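You operate a simulated robot arm through the tools that you are given. There is no shell and no other tool. Be economical: measure what you need, move in short steps, check, and stop when the job is done.

You are at the controls of a simulated robot arm. One attempt, no reset.

TASK
Put the press block that says "cork" from the top of the steel table and the long port tube in the dust bin.
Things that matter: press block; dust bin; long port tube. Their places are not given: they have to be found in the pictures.

The check looks at the end state, three seconds after you hand in, the way a careful person would. Anything else that was tipped, shoved, dropped, spilled or broken makes it a failure.

THE ROBOT
A 7-joint arm with a two-finger parallel gripper, fixed in place. Base frame: the origin is at the foot of the arm, x ahead of it, y to its left, z up; the work surface is at about z = 0. Units: mm, rad, N and s.
With the tool pointing down near the work surface it reaches from about 240 to 620 mm from the base axis. Its first joint turns from -1.152 to 1.152 rad. Payload 2.6 kg.
The TCP is the grasp point between the finger pads, 30 mm short of the fingertips. In the tool frame z runs along the fingers and y along their closing line. Largest opening 94 mm; finger width 28, thickness 10; the body of the gripper, 50 by 96 mm, starts 55 mm behind the TCP.
Orientation is that of the tool frame in the base frame, as [roll, pitch, yaw] about the fixed x, y, z axes, in that order (R = Rz(yaw) Ry(pitch) Rx(roll)). With the fingers straight down and closing along the base's y, the tool's x points along the base's -x, its y along +y and its z along -z.

THE INTERFACE
- The arm moves only by the tool nudge_tool. Its argument "increments" is one flat list of numbers, 7 for each row, row after row: the shift along the base's x, y, z in units of 30 mm (1.0 is 30 mm), then the turn, a rotation vector about the base's x, y, z in units of 8 degrees (1.0 is 8 degrees), then the gripper command, from -1 (shut) to 1 (fully open), values between in proportion. In form: [tx, ty, tz, ax, ay, az, fingers, tx, ty, tz, ax, ay, az, fingers, ...]. A call has 1 to 12 rows; each row shifts and turns the commanded pose from where the row before left it. A call with a number of a shift or a turn outside -1 to 1 is refused whole. Rows are played at 5 a second. More than 50 mm and 0.15 rad between two rows, or a gripper value outside its range, and nothing of the call is played. A pose out of reach is approached as far as the arm can. The call stops where the force on the tool passes 40 N (or 10 N more than at its start, if that is more) or the arm is blocked; 0.2 s more then pass. The fingers move at their own pace (about 72 mm/s each) and stop on an object; they squeeze with about 44 N. The grip force told is the motor's: it shows also when the fingers shut on nothing. Time passes only in rows, and 0.2 s behind the last, so rows that do not move let the fingers close. It gives the time, the measured TCP pose, the force on the tool (base axes), the opening and the grip force at its end, in the units of the frame above (readings bear some noise), and new pictures: "show" is both (left out), scene, wrist or none.
- Cameras (640 x 400 px; columns grow to the right, rows downward): "scene" is fixed at [38.4, 437.7, 557.5]; the picture's right is [-0.73, -0.69, 0.00], its down [-0.43, 0.45, -0.78] and it looks along [0.54, -0.57, -0.63] (base axes); focal length 295 px, centre (320, 200). "wrist" rides on the gripper at [-37, 0, -58] in the tool frame; the picture's right is [0.00, -1.00, 0.00], its down [0.97, 0.00, -0.24] and it looks along [0.24, 0.00, 0.97] (tool axes); focal length 218 px, centre (320, 200).
- measure_at(camera, pixels): there is no depth. For up to 12 entries [column, row, z] of the newest picture of that camera ("zoom" is the newest enlarged one), the place [x, y] in the base frame at which the ray of that pixel passes the height z, good to about 2 mm. It takes no simulated time.
- close_up(camera, box): a new picture of the part [left, top, right, bottom] of that camera's present view, enlarged. It takes no simulated time.
- job_done(): hands the job in; it is judged then, once.

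Work in short steps. Measure before you move; look again where a grasp or a placing could have gone wrong, and mend it. You have 60 turns and 120 pictures in all, those below and enlarged ones among them. Open the gripper and draw the arm clear of the work before you hand the job in, unless the task says otherwise; then end with one line.

The tools are called after "Request:" as name(argument=value, ...) on one line, values as JSON. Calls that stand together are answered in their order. nudge_tool: Moves the arm, as the interface text tells. Its arguments: {"type":"object","properties":{"increments":{"type":"array","items":{"type":"number"}},"show":{"type":"string","enum":["both","scene","wrist","none"]}},"required":["increments"]} The other tools are called the same way: measure_at (camera, pixels) gives the place at which the rays of pixels pass given heights; close_up (camera, box) takes an enlarged picture of a part of a camera's view; job_done () hands the job in.

At the start:

```text
time: 0.0
position: [356.1, 64.4, 360.6]
ee_rot: [-3.14, 0.001, 3.14]
force: [-0.2, -0.4, 0.8]
opening: 94.0
grip_force: 0.0
```

scene: 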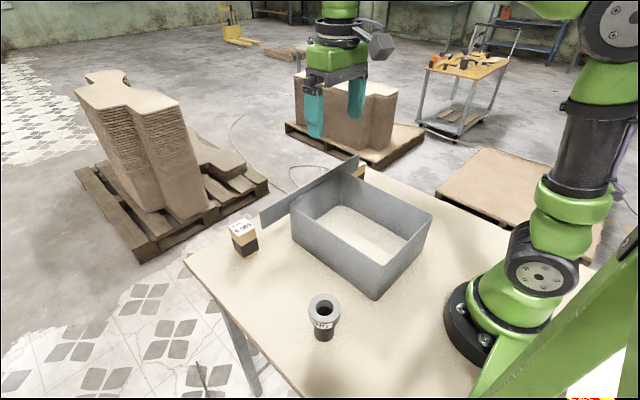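
wrist: 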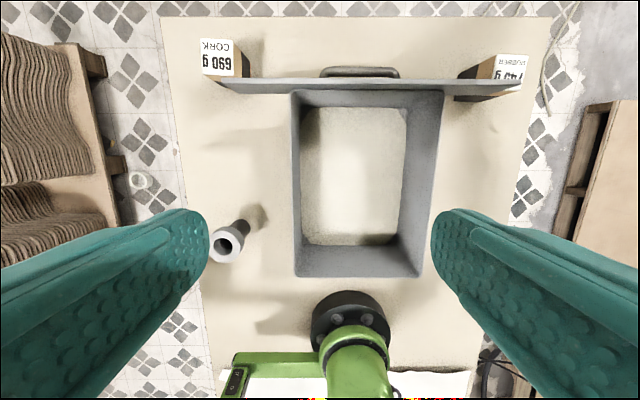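

The wrist view shows a "CORK 690 g" block at (217,58), another block at (500,75), a tube at (230,240) and a bin in the middle with a wall behind it. I'll take close-ups of these.

Request:
close_up(camera="wrist", box=[160, 20, 320, 120])

Request:
close_up(camera="scene", box=[200, 140, 440, 350])

Request:
close_up(camera="wrist", box=[400, 20, 560, 120])

Request:
close_up(camera="wrist", box=[180, 180, 340, 280])

Request:
measure_at(camera="wrist", pixels=[[202, 75, 60], [234, 76, 60], [235, 42, 60], [201, 39, 60], [228, 243, 60], [291, 92, 80], [443, 92, 80], [422, 277, 80], [296, 277, 80], [219, 82, 100], [522, 90, 100]])

Request:
measure_at(camera="scene", pixels=[[245, 257, 0], [231, 248, 0], [258, 245, 0], [324, 340, 0], [375, 300, 0], [292, 240, 0], [325, 305, 80], [265, 228, 0], [376, 300, 0], [414, 255, 0]])

```text
4.00 times, centred on (240, 70) of wrist
```

zoom: 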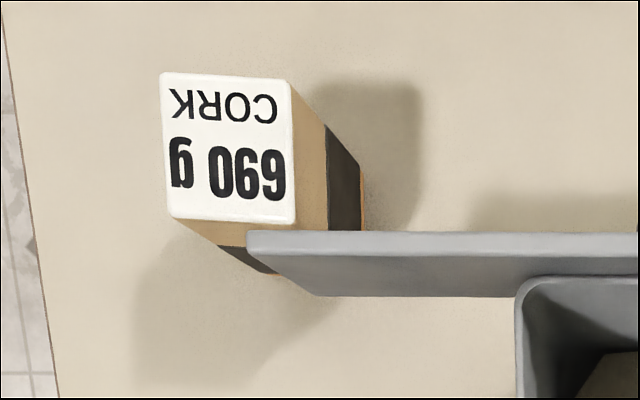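

```text
1.90 times, centred on (320, 245) of scene
```

zoom: 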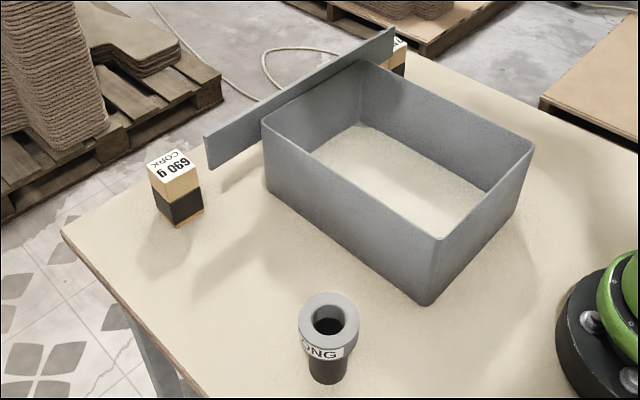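

```text
4.00 times, centred on (480, 70) of wrist
```

zoom: 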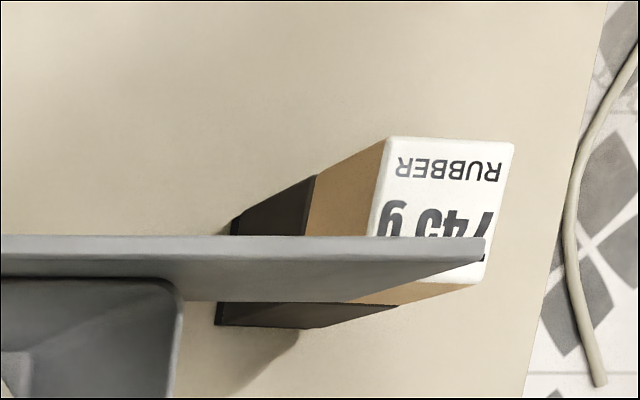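

```text
4.00 times, centred on (260, 230) of wrist
```

zoom: 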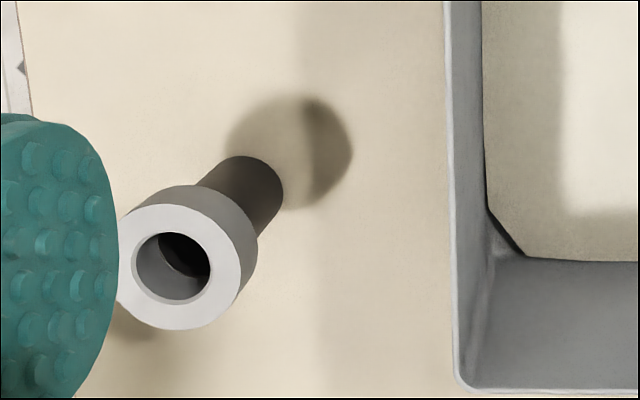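

```text
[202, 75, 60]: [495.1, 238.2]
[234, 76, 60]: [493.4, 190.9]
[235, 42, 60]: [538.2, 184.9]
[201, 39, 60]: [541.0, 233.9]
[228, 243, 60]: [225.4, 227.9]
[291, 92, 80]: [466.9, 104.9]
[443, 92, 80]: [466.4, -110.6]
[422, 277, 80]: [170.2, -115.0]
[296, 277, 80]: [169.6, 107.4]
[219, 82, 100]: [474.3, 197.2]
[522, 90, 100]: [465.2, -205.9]
```

```text
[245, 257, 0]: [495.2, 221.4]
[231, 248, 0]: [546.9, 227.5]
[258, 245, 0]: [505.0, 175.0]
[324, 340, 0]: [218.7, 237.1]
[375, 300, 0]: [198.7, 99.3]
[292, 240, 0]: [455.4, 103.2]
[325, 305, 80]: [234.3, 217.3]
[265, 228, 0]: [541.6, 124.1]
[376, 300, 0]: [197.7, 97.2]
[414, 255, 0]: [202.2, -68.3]
```

The "CORK" block is the one near (515,210), the other block says RUBBER, and the tube's label ends in "ONG". A plate seems to hang near the bin's far rim. I'll move over the cork block to get its height and the plate's.

Request:
nudge_tool(increments=[0.76, 0.84, -0.3, 0, 0, 0, 1, 0.76, 0.84, -0.3, 0, 0, 0, 1, 0.76, 0.84, -0.3, 0, 0, 0, 1, 0.76, 0.84, -0.3, 0, 0, 0, 1, 0.76, 0.84, -0.3, 0, 0, 0, 1, 0, 0, 0, 0, 0, 0, 1])

```text
time: 1.4
position: [469.2, 189.8, 315.2]
ee_rot: [-3.141, 0.0, 3.14]
force: [-0.6, 0.9, -0.2]
opening: 94.0
grip_force: 0.0
```

scene: 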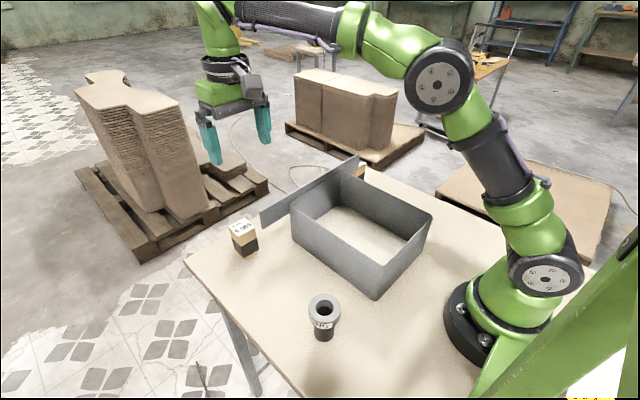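
wrist: 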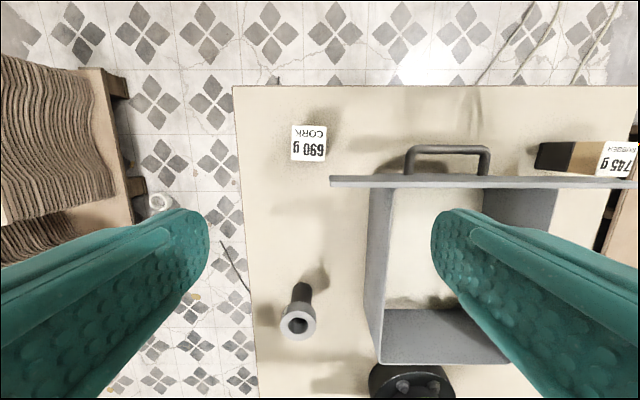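

Now the block shows at (309,143), nearly straight below the camera, with the plate's end at (331,182). I'll zoom in and measure at several heights.

Request:
close_up(camera="wrist", box=[270, 100, 430, 200])

Request:
close_up(camera="scene", box=[215, 150, 375, 270])

Request:
measure_at(camera="wrist", pixels=[[292, 160, 60], [325, 162, 60], [326, 127, 60], [293, 125, 60], [292, 160, 80], [325, 162, 80], [326, 127, 80], [293, 125, 80], [331, 176, 100], [331, 187, 100], [331, 176, 150], [331, 187, 150]])

Request:
measure_at(camera="scene", pixels=[[260, 212, 150], [260, 212, 120], [262, 228, 100], [262, 228, 80], [262, 228, 60], [357, 155, 150], [228, 226, 80], [240, 237, 80], [257, 226, 80], [240, 237, 60], [244, 258, 0]])

```text
4.00 times, centred on (350, 150) of wrist
```

zoom: 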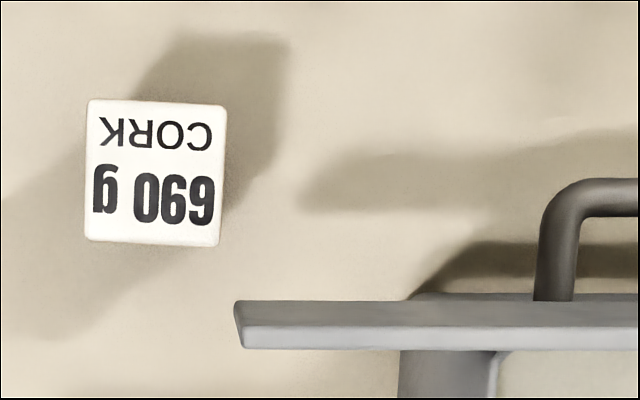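

```text
3.33 times, centred on (295, 210) of scene
```

zoom: 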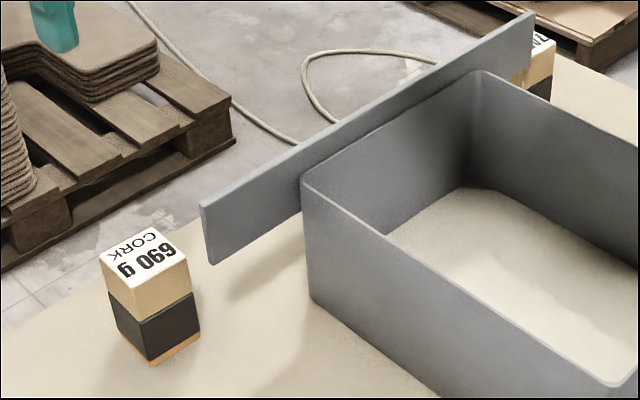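

```text
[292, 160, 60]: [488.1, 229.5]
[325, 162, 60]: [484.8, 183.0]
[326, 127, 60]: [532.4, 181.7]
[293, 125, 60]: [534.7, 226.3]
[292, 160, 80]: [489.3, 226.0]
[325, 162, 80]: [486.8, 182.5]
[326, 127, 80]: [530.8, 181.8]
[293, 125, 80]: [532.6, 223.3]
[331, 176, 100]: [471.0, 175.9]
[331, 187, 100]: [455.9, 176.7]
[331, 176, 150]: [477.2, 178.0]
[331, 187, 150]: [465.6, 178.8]
```

```text
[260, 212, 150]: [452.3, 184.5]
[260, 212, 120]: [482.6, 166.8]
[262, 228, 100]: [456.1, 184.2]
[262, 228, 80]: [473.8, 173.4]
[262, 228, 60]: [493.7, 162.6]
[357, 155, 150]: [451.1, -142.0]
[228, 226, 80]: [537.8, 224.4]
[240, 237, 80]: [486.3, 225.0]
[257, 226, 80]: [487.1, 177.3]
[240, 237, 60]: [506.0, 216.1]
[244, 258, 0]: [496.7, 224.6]
```

The block is about 43 mm square and 80 mm tall, centred at about (510,204). The plate's end is at y≈177, x 457–477, z≈90–137. I'll line up above the block with the fingers closing along y, then check.

Request:
nudge_tool(increments=[0.36, 0.12, -0.95, 0, 0, -0.25, 0.5, 0.36, 0.12, -0.95, 0, 0, 0, 0.5, 0.36, 0.12, -0.95, 0, 0, 0, 0.5, 0.36, 0.12, -0.95, 0, 0, 0, 0.5, 0, 0, 0, 0, 0, 0, 0.5])

```text
time: 2.6
position: [512.6, 205.9, 201.2]
ee_rot: [-3.141, 0.0, 3.105]
force: [0.3, 1.1, -1.3]
opening: 70.7
grip_force: 0.1
```

scene: 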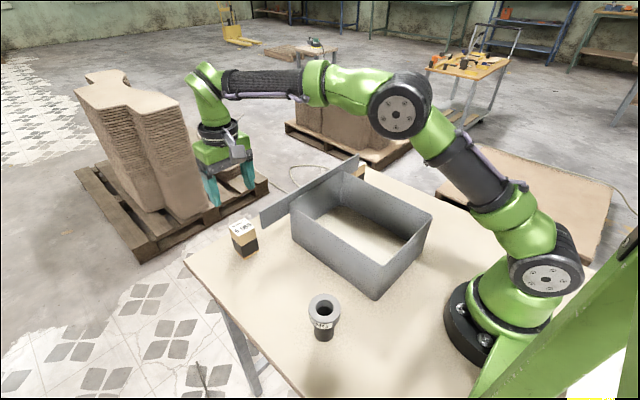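
wrist: 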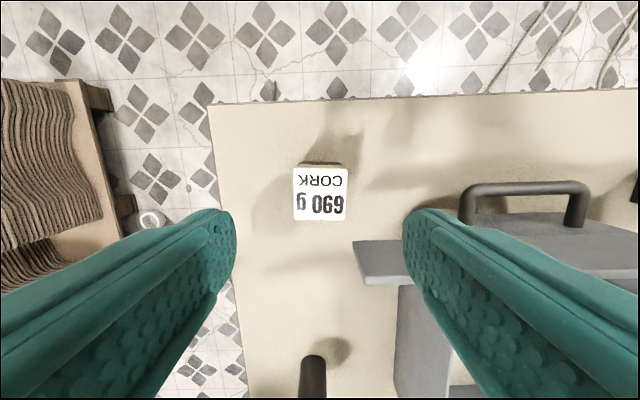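

The block's top spans (293..348, 168..221) and looks square to the fingers. I'll measure the top and the plate's end again from here.

Request:
measure_at(camera="wrist", pixels=[[293, 168, 79], [348, 168, 79], [293, 221, 79], [346, 221, 79], [352, 241, 135], [352, 241, 110], [364, 285, 90], [364, 285, 110], [462, 185, 135]])

```text
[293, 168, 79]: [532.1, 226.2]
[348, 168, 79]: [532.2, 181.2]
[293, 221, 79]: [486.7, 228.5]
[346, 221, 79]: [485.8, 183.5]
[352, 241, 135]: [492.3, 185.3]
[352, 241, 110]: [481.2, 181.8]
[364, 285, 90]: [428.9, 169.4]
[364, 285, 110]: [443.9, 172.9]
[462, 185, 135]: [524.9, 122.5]
```

The block is centred at (509,205). The plate's near face is at x≈470, so the descent at x≈511 is clear. I'm going down to z≈57 and closing.

Request:
nudge_tool(increments=[-0.06, -0.03, -0.8, 0, 0, 0, 0.5, 0, 0, -0.8, 0, 0, 0, 0.5, 0, 0, -0.8, 0, 0, 0, 0.5, 0, 0, -0.8, 0, 0, 0, 0.5, 0, 0, -0.8, 0, 0, 0, 0.5, 0, 0, -0.8, 0, 0, 0, 0.5, 0, 0, 0, 0, 0, 0, 0.5, 0, 0, 0, 0, 0, 0, -1, 0, 0, 0, 0, 0, 0, -1, 0, 0, 0, 0, 0, 0, -1])

```text
time: 4.8
position: [510.8, 204.4, 57.9]
ee_rot: [-3.141, -0.001, 3.107]
force: [-0.7, 4.0, 0.1]
opening: 49.4
grip_force: 44.4
```

scene: 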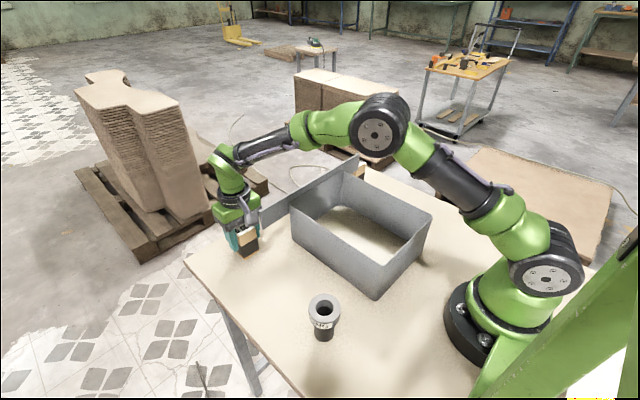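
wrist: 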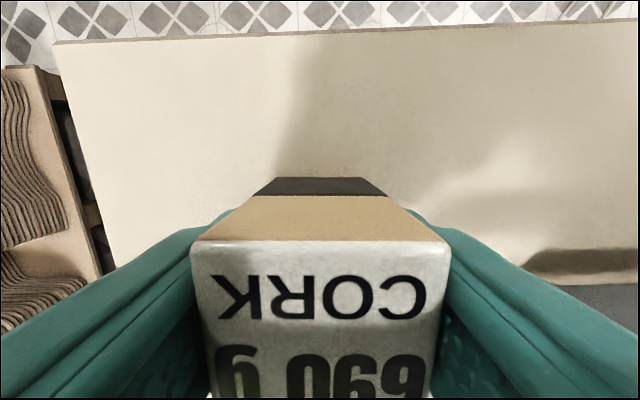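

It's gripped with a 49 mm opening and 44 N. I'm lifting straight up to z≈260.

Request:
nudge_tool(increments=[0, 0, 0.3, 0, 0, 0, -1, 0, 0, 0.8, 0, 0, 0, -1, 0, 0, 0.95, 0, 0, 0, -1, 0, 0, 0.95, 0, 0, 0, -1, 0, 0, 0.95, 0, 0, 0, -1, 0, 0, 0.95, 0, 0, 0, -1, 0, 0, 0.95, 0, 0, 0, -1, 0, 0, 0.95, 0, 0, 0, -1, 0, 0, 0, 0, 0, 0, -1])

```text
time: 6.8
position: [510.6, 203.8, 262.1]
ee_rot: [-3.141, -0.001, 3.106]
force: [0.0, 0.2, -12.6]
opening: 49.3
grip_force: 44.4
```

scene: 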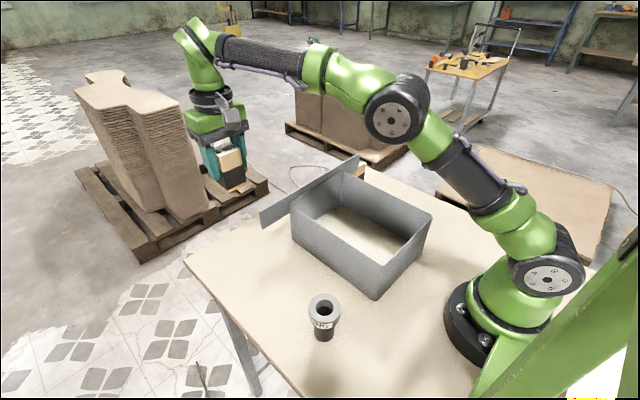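
wrist: 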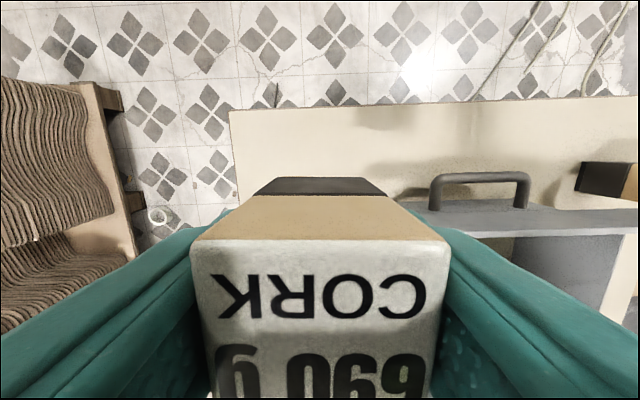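

The block is held clear. I'll measure the bin's rim and floor before moving over it.

Request:
measure_at(camera="scene", pixels=[[293, 208, 100], [358, 170, 100], [433, 213, 100], [375, 262, 100], [293, 208, 120], [375, 262, 120], [375, 300, 0], [316, 222, 2], [340, 206, 2], [410, 240, 2], [294, 238, 0]])

```text
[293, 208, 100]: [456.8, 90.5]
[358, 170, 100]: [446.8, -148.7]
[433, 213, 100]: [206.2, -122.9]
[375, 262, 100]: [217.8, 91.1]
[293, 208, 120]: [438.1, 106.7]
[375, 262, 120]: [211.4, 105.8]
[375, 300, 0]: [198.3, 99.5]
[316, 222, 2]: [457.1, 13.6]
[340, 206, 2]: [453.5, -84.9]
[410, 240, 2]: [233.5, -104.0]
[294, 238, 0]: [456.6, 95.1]
```

The bin spans x 200–457 and y −100 to 98, and is about 110 tall. I'm carrying the block at z≈262 to (365,−30).

Request:
nudge_tool(increments=[-0.54, -0.867, 0, 0, 0, 0, -1, -0.54, -0.867, 0, 0, 0, 0, -1, -0.54, -0.867, 0, 0, 0, 0, -1, -0.54, -0.867, 0, 0, 0, 0, -1, -0.54, -0.867, 0, 0, 0, 0, -1, -0.54, -0.867, 0, 0, 0, 0, -1, -0.54, -0.867, 0, 0, 0, 0, -1, -0.54, -0.867, 0, 0, 0, 0, -1, -0.54, -0.867, 0, 0, 0, 0.25, -1, 0, 0, 0, 0, 0, 0, -1])

```text
time: 9.0
position: [364.3, -29.6, 260.9]
ee_rot: [-3.141, 0.0, -3.14]
force: [-0.2, 0.1, -13.4]
opening: 49.6
grip_force: 44.3
```

scene: 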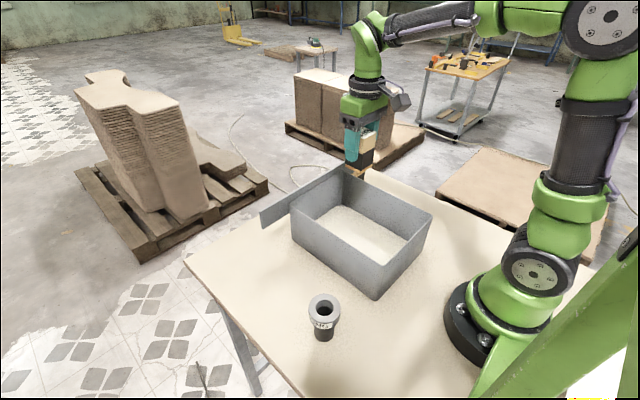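
wrist: 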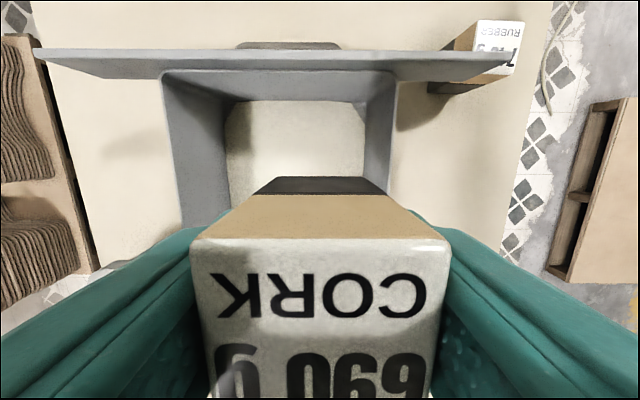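

The block is over the bin. I'll measure the rim from this view to check side clearance.

Request:
measure_at(camera="wrist", pixels=[[396, 82, 110], [161, 75, 110], [366, 110, 2], [228, 105, 2], [360, 110, 2]])

```text
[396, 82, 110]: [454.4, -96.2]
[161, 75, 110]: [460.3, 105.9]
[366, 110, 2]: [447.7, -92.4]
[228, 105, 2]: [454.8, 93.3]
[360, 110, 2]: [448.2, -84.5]
```

Side clearance is fine. I'm descending to z≈64 without releasing yet.

Request:
nudge_tool(increments=[0, 0, -0.94, 0, 0, 0, -1, 0, 0, -0.94, 0, 0, 0, -1, 0, 0, -0.94, 0, 0, 0, -1, 0, 0, -0.94, 0, 0, 0, -1, 0, 0, -0.94, 0, 0, 0, -1, 0, 0, -0.94, 0, 0, 0, -1, 0, 0, -0.9, 0, 0, 0, -1, 0, 0, 0, 0, 0, 0, -1])

```text
time: 10.8
position: [363.1, -29.8, 65.7]
ee_rot: [-3.14, 0.001, -3.14]
force: [0.0, -0.1, -12.9]
opening: 49.2
grip_force: 43.8
```

scene: 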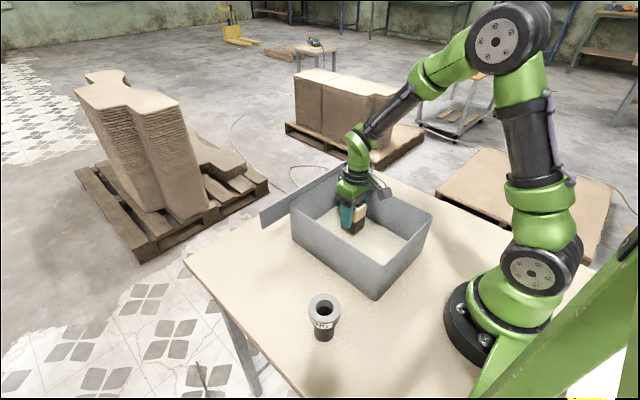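
wrist: 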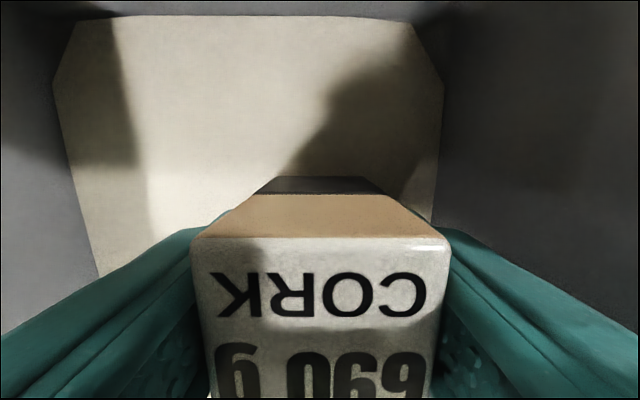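

There's no contact yet (force is just the weight). I'm easing down another 5–6 mm.

Request:
nudge_tool(increments=[0, 0, -0.07, 0, 0, 0, -1, 0, 0, -0.06, 0, 0, 0, -1, 0, 0, -0.06, 0, 0, 0, -1, 0, 0, 0, 0, 0, 0, -1], show="none")

```text
time: 11.8
position: [365.2, -29.9, 61.1]
ee_rot: [3.142, 0.003, 3.137]
force: [-17.9, 0.2, 35.2]
opening: 49.4
grip_force: 43.7
```

The block is touching the floor now (35 N). I'm opening gently and rising straight out.

Request:
nudge_tool(increments=[0, 0, 0.05, 0, 0, 0, -1, 0, 0, 0, 0, 0, 0, 0.3, 0, 0, 0, 0, 0, 0, 0.3, 0, 0, 0, 0, 0, 0, 0.3, 0, 0, 0.8, 0, 0, 0, 0.3, 0, 0, 0.95, 0, 0, 0, 0.3, 0, 0, 0.95, 0, 0, 0, 0.3, 0, 0, 0.95, 0, 0, 0, 0.3, 0, 0, 0.95, 0, 0, 0, 0.3, 0, 0, 0.95, 0, 0, 0, 0.3, 0, 0, 0.95, 0, 0, 0, 0.3, 0, 0, 0.95, 0, 0, 0, 0.3])

```text
time: 14.4
position: [364.8, -30.1, 286.4]
ee_rot: [3.141, 0.001, -3.141]
force: [0.5, 0.0, -0.6]
opening: 60.9
grip_force: 0.0
```

scene: 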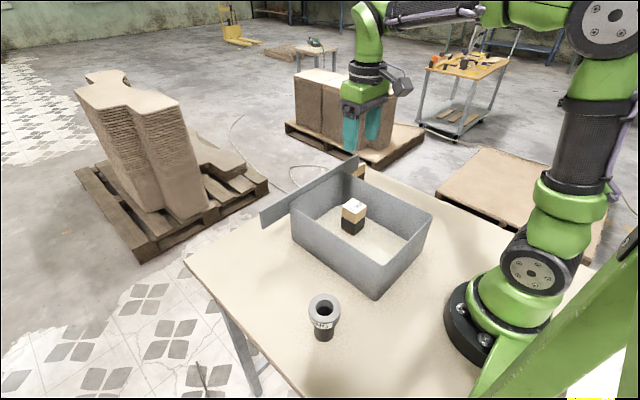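
wrist: 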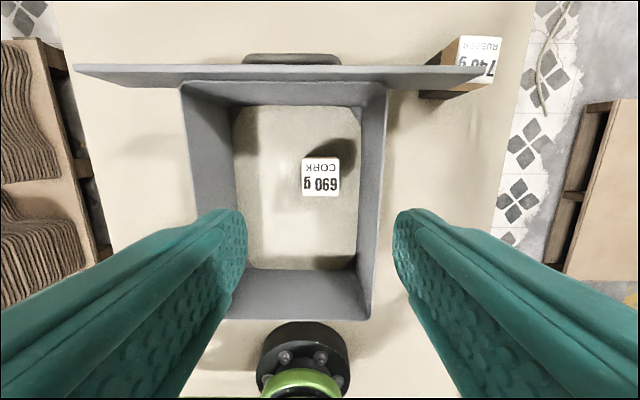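

The cork block stands in the bin. Next I'll go and look at the tube near (225,225) from above.

Request:
nudge_tool(increments=[-0.44, 0.96, 0, 0, 0, 0, 0.7, -0.44, 0.96, 0, 0, 0, 0, 1, -0.44, 0.96, 0, 0, 0, 0, 1, -0.44, 0.96, 0, 0, 0, 0, 1, -0.44, 0.96, 0, 0, 0, 0, 1, -0.44, 0.96, 0, 0, 0, 0, 1, -0.44, 0.96, 0, 0, 0, 0, 1, -0.44, 0.96, 0, 0, 0, 0, 1, 0, 0, 0, 0, 0, 0, 1])

Request:
close_up(camera="scene", box=[280, 280, 376, 352])

```text
time: 16.4
position: [259.5, 201.7, 285.7]
ee_rot: [3.141, -0.001, 3.141]
force: [0.9, -0.5, -0.3]
opening: 93.9
grip_force: 0.0
```

scene: 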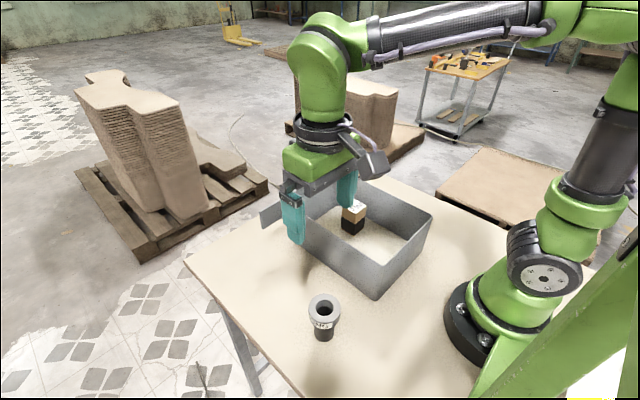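
wrist: 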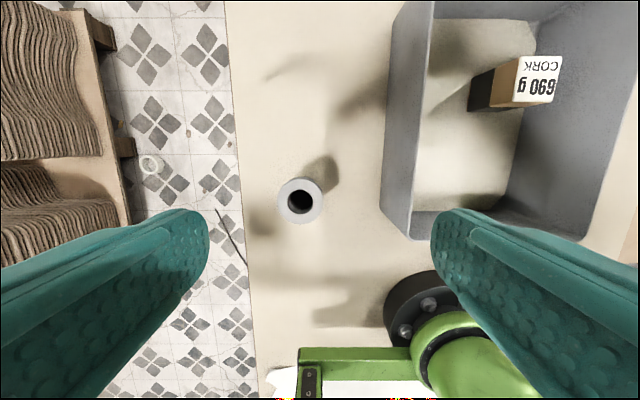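

```text
5.56 times, centred on (328, 316) of scene
```

zoom: 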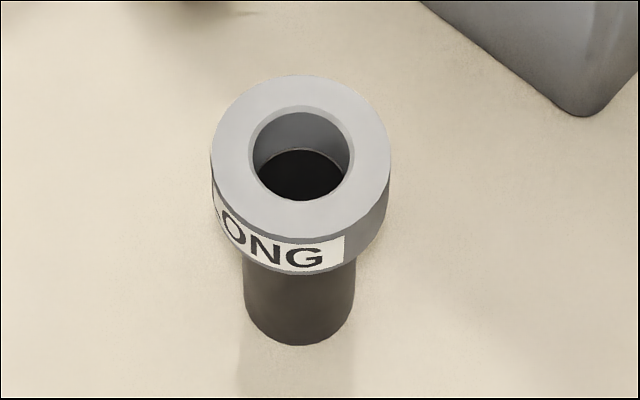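

The label reads "LONG", and it's the only tube here. I'll measure its top and base at candidate heights.

Request:
measure_at(camera="wrist", pixels=[[300, 201, 60], [300, 201, 80], [300, 201, 100], [277, 201, 80], [324, 201, 80], [300, 224, 80], [300, 177, 80]])

Request:
measure_at(camera="zoom", pixels=[[301, 155, 60], [301, 155, 70], [301, 155, 80], [301, 155, 90], [301, 155, 100], [299, 325, 0], [243, 315, 0], [355, 315, 0], [299, 346, 0]])

```text
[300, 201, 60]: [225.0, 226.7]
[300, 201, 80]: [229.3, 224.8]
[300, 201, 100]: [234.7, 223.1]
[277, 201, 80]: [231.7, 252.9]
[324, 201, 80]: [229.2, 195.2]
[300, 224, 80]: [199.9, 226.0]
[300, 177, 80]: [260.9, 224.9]
```

```text
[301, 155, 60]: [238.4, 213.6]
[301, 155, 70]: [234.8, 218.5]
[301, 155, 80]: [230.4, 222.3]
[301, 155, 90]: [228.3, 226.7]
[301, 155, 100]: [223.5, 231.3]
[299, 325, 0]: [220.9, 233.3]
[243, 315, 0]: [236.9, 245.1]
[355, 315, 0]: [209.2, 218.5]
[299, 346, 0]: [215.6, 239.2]
```

The tube top is at z≈83, centre (230,225), with a collar about 58 mm across. I'm aligning and lowering to z≈130 to check.

Request:
nudge_tool(increments=[-0.5, 0.4, -0.8, 0, 0, 0, 1, -0.48, 0.38, -0.9, 0, 0, 0, 1, 0, 0, -0.9, 0, 0, 0, 1, 0, 0, -0.9, 0, 0, 0, 1, 0, 0, -0.9, 0, 0, 0, 1, 0, 0, -0.8, 0, 0, 0, 1, 0, 0, 0, 0, 0, 0, 1])

```text
time: 18.0
position: [230.2, 223.4, 128.5]
ee_rot: [-3.141, 0.0, 3.141]
force: [-0.4, 0.1, 0.0]
opening: 93.9
grip_force: 0.1
```

scene: 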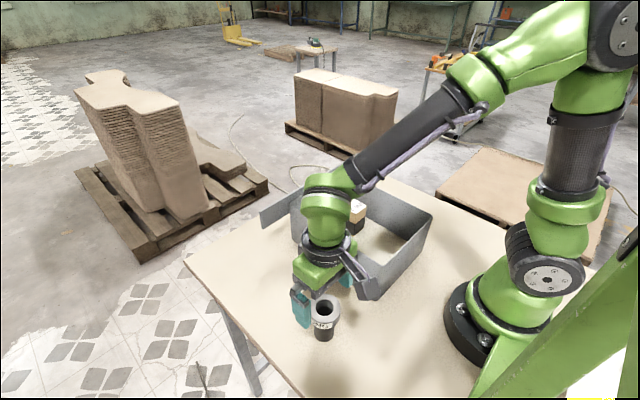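
wrist: 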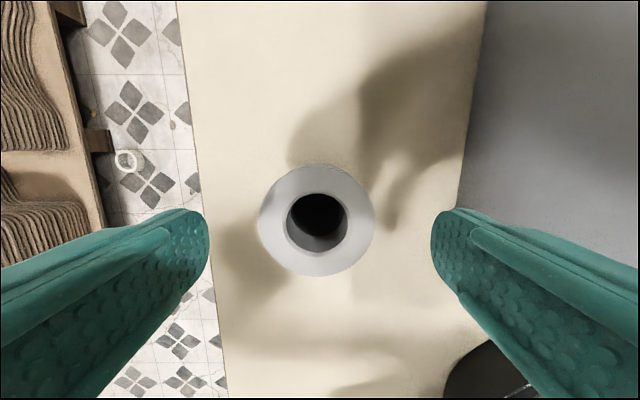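

The collar is centred at (317,220). I'll measure it once more.

Request:
measure_at(camera="wrist", pixels=[[317, 220, 83], [317, 220, 78], [258, 220, 83], [376, 220, 83], [317, 165, 83], [317, 276, 83]])

```text
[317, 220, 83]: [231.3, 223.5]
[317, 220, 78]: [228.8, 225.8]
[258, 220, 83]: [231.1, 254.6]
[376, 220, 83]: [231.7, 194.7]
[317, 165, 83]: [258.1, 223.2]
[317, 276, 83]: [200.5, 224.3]
```

It's centred at (230,224). I'm descending to z≈68 and closing on the collar.

Request:
nudge_tool(increments=[0, 0.03, -0.67, 0, 0, 0, 1, 0, 0, -0.67, 0, 0, 0, 1, 0, 0, -0.67, 0, 0, 0, 1, 0, 0, 0, 0, 0, 0, 1, 0, 0, 0, 0, 0, 0, -1, 0, 0, 0, 0, 0, 0, -1, 0, 0, 0, 0, 0, 0, -1, 0, 0, 0, 0, 0, 0, -1])

```text
time: 19.8
position: [230.0, 223.6, 67.7]
ee_rot: [3.141, 0.0, -3.142]
force: [0.6, 0.2, 0.3]
opening: 55.6
grip_force: 43.5
```

scene: 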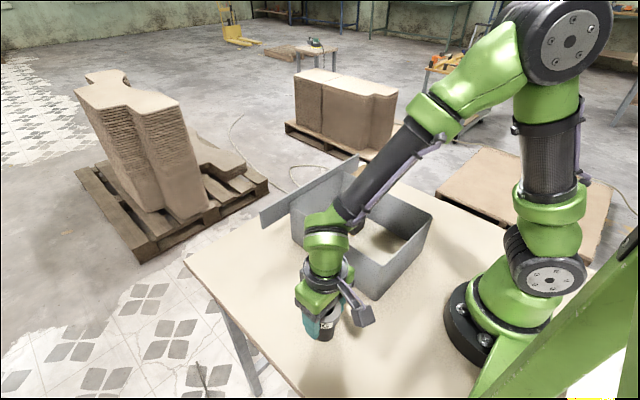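
wrist: 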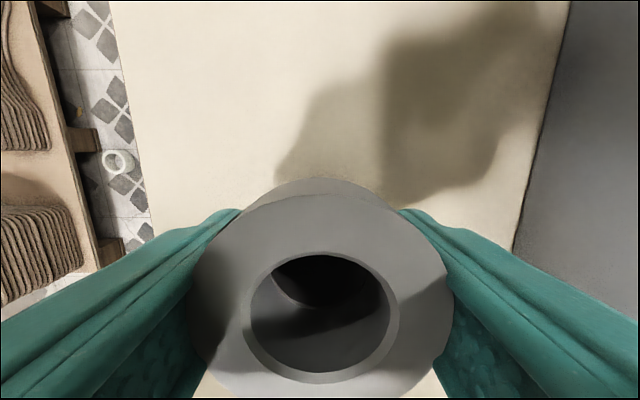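

The collar is gripped with a 55.6 mm opening. I'm lifting straight up to z≈260.

Request:
nudge_tool(increments=[0, 0, 0.3, 0, 0, 0, -1, 0, 0, 0.8, 0, 0, 0, -1, 0, 0, 0.95, 0, 0, 0, -1, 0, 0, 0.95, 0, 0, 0, -1, 0, 0, 0.95, 0, 0, 0, -1, 0, 0, 0.95, 0, 0, 0, -1, 0, 0, 0.95, 0, 0, 0, -1, 0, 0, 0.6, 0, 0, 0, -1, 0, 0, 0, 0, 0, 0, -1])

```text
time: 21.8
position: [230.5, 223.9, 262.1]
ee_rot: [3.141, 0.002, 3.141]
force: [-0.6, -0.3, -0.9]
opening: 55.6
grip_force: 43.5
```

scene: 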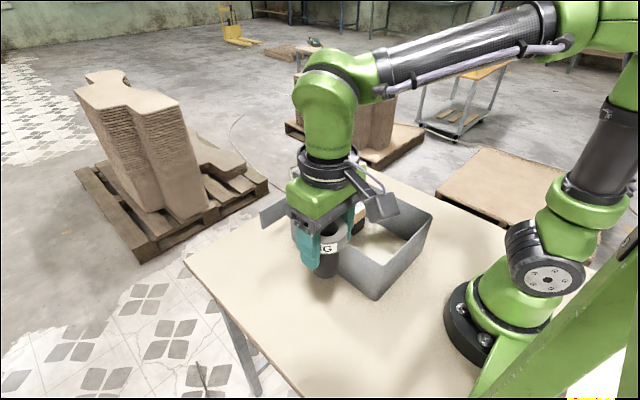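
wrist: 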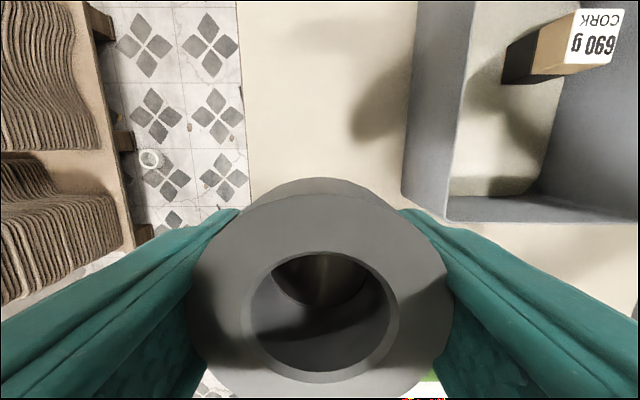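

The tube is held at z≈262. I'm carrying it to (285,20), in the bin clear of the cork block.

Request:
nudge_tool(increments=[0.23, -0.85, 0, 0, 0, 0, -1, 0.23, -0.85, 0, 0, 0, 0, -1, 0.23, -0.85, 0, 0, 0, 0, -1, 0.23, -0.85, 0, 0, 0, 0, -1, 0.23, -0.85, 0, 0, 0, 0, -1, 0.23, -0.85, 0, 0, 0, 0, -1, 0.23, -0.85, 0, 0, 0, 0, -1, 0.23, -0.85, 0, 0, 0, 0, -1, 0, 0, 0, 0, 0, 0, -1])

```text
time: 23.8
position: [284.7, 21.2, 261.2]
ee_rot: [3.141, 0.0, -3.141]
force: [-0.8, 1.4, 0.1]
opening: 55.3
grip_force: 43.5
```

scene: 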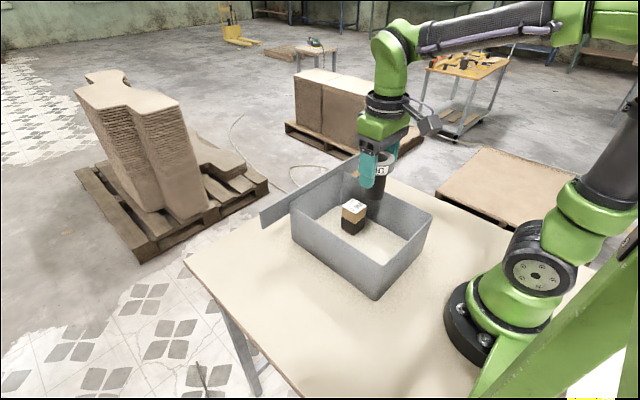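
wrist: 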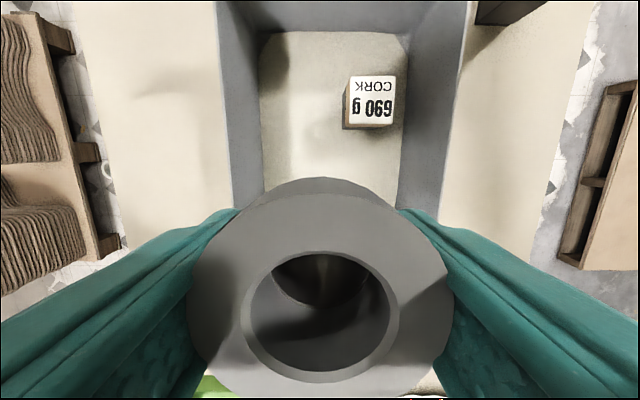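

It's clear of the block. I'm descending to about z=75, then easing to contact.

Request:
nudge_tool(increments=[0, 0, -0.95, 0, 0, 0, -1, 0, 0, -0.95, 0, 0, 0, -1, 0, 0, -0.95, 0, 0, 0, -1, 0, 0, -0.95, 0, 0, 0, -1, 0, 0, -0.95, 0, 0, 0, -1, 0, 0, -0.95, 0, 0, 0, -1, 0, 0, -0.45, 0, 0, 0, -1, 0, 0, 0, 0, 0, 0, -1, 0, 0, -0.05, 0, 0, 0, -1, 0, 0, -0.05, 0, 0, 0, -1, 0, 0, 0, 0, 0, 0, -1])

```text
time: 26.2
position: [284.5, 20.6, 74.6]
ee_rot: [-3.141, -0.001, 3.141]
force: [1.0, -0.3, -1.1]
opening: 55.4
grip_force: 44.0
```

scene: 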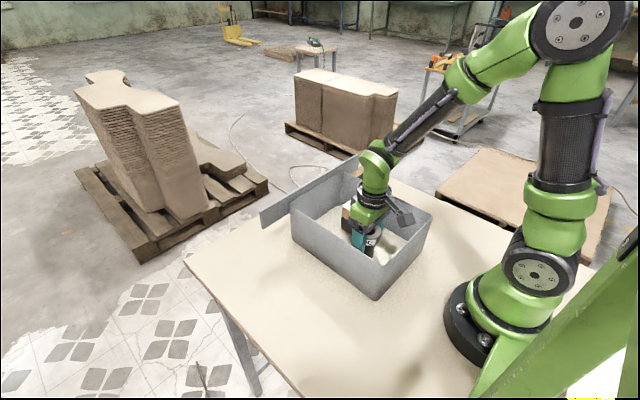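
wrist: 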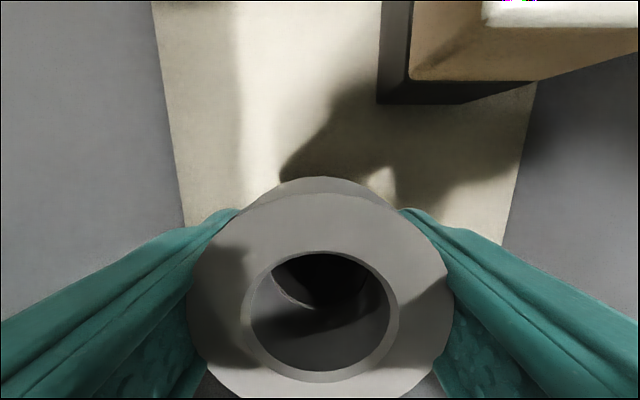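

It's at z=74.6 with no contact yet. I'm easing down a few more mm.

Request:
nudge_tool(increments=[0, 0, -0.06, 0, 0, 0, -1, 0, 0, -0.06, 0, 0, 0, -1, 0, 0, 0, 0, 0, 0, -1], show="none")

```text
time: 27.0
position: [285.6, 20.2, 71.0]
ee_rot: [-3.141, 0.001, 3.139]
force: [-6.8, 0.1, 27.7]
opening: 55.6
grip_force: 44.2
```

The tube has touched the floor (28 N). I'm releasing with a moderate opening and rising straight up.

Request:
nudge_tool(increments=[0, 0, 0.03, 0, 0, 0, -1, 0, 0, 0, 0, 0, 0, 0.6, 0, 0, 0, 0, 0, 0, 0.6, 0, 0, 0, 0, 0, 0, 0.6, 0, 0, 0.7, 0, 0, 0, 0.6, 0, 0, 0.95, 0, 0, 0, 0.6, 0, 0, 0.95, 0, 0, 0, 0.6, 0, 0, 0.95, 0, 0, 0, 0.6, 0, 0, 0.95, 0, 0, 0, 0.6, 0, 0, 0.95, 0, 0, 0, 0.6, 0, 0, 0.95, 0, 0, 0, 0.6, 0, 0, 0.95, 0, 0, 0, 0.6])

```text
time: 29.6
position: [285.0, 19.8, 292.1]
ee_rot: [3.14, -0.001, 3.141]
force: [0.4, -0.3, -0.4]
opening: 75.4
grip_force: 0.0
```

scene: 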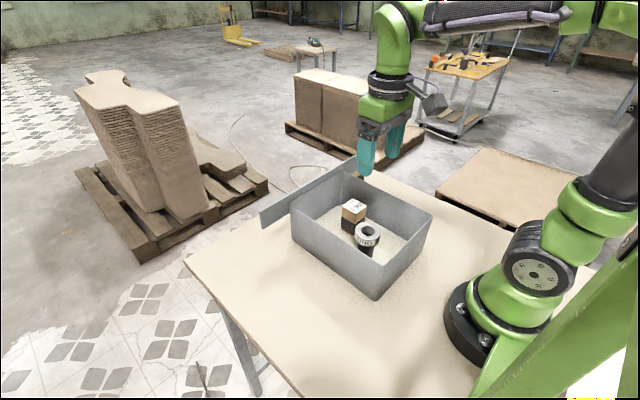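
wrist: 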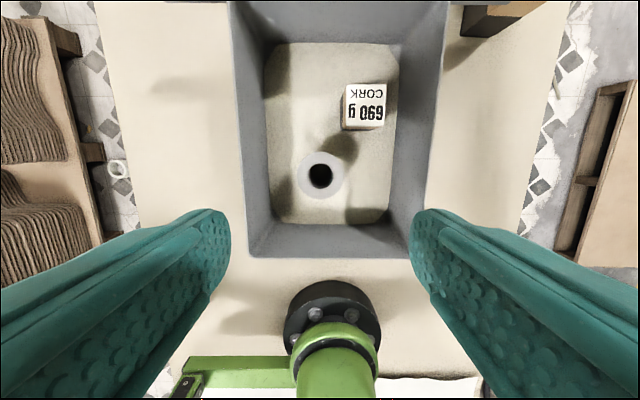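

Both objects stand in the bin, and the rubber block hasn't moved. I'm opening fully and drawing the arm higher, clear of the bin.

Request:
nudge_tool(increments=[0.5, 0.3, 0.6, 0, 0, 0, 1, 0.5, 0.3, 0.6, 0, 0, 0, 1, 0.5, 0.3, 0.6, 0, 0, 0, 1, 0, 0, 0, 0, 0, 0, 1])

```text
time: 30.6
position: [331.0, 48.1, 346.4]
ee_rot: [3.14, 0.001, -3.14]
force: [-0.3, -0.1, 0.1]
opening: 94.0
grip_force: 0.0
```

scene: 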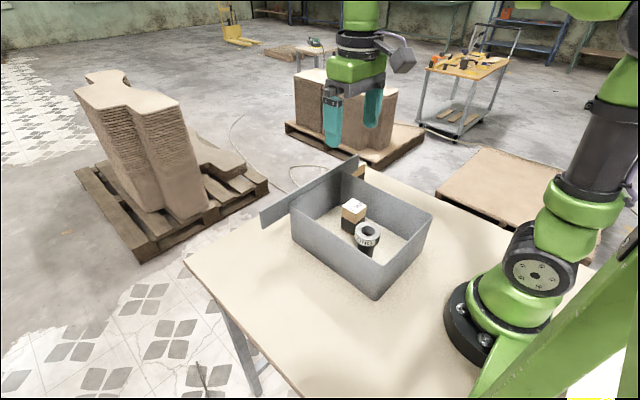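
wrist: 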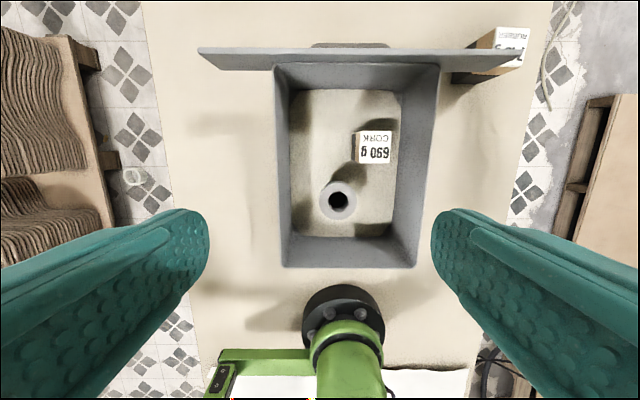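

The block at (372,147) and the tube at (338,200) both stand inside the bin, and the gripper is open and clear. I'm handing in.

Request:
job_done()

```text
The job is handed in.
```

The "cork" press block and the long port tube are both standing in the dust bin. The "rubber" block and the bin were not disturbed, and the arm is open and clear.
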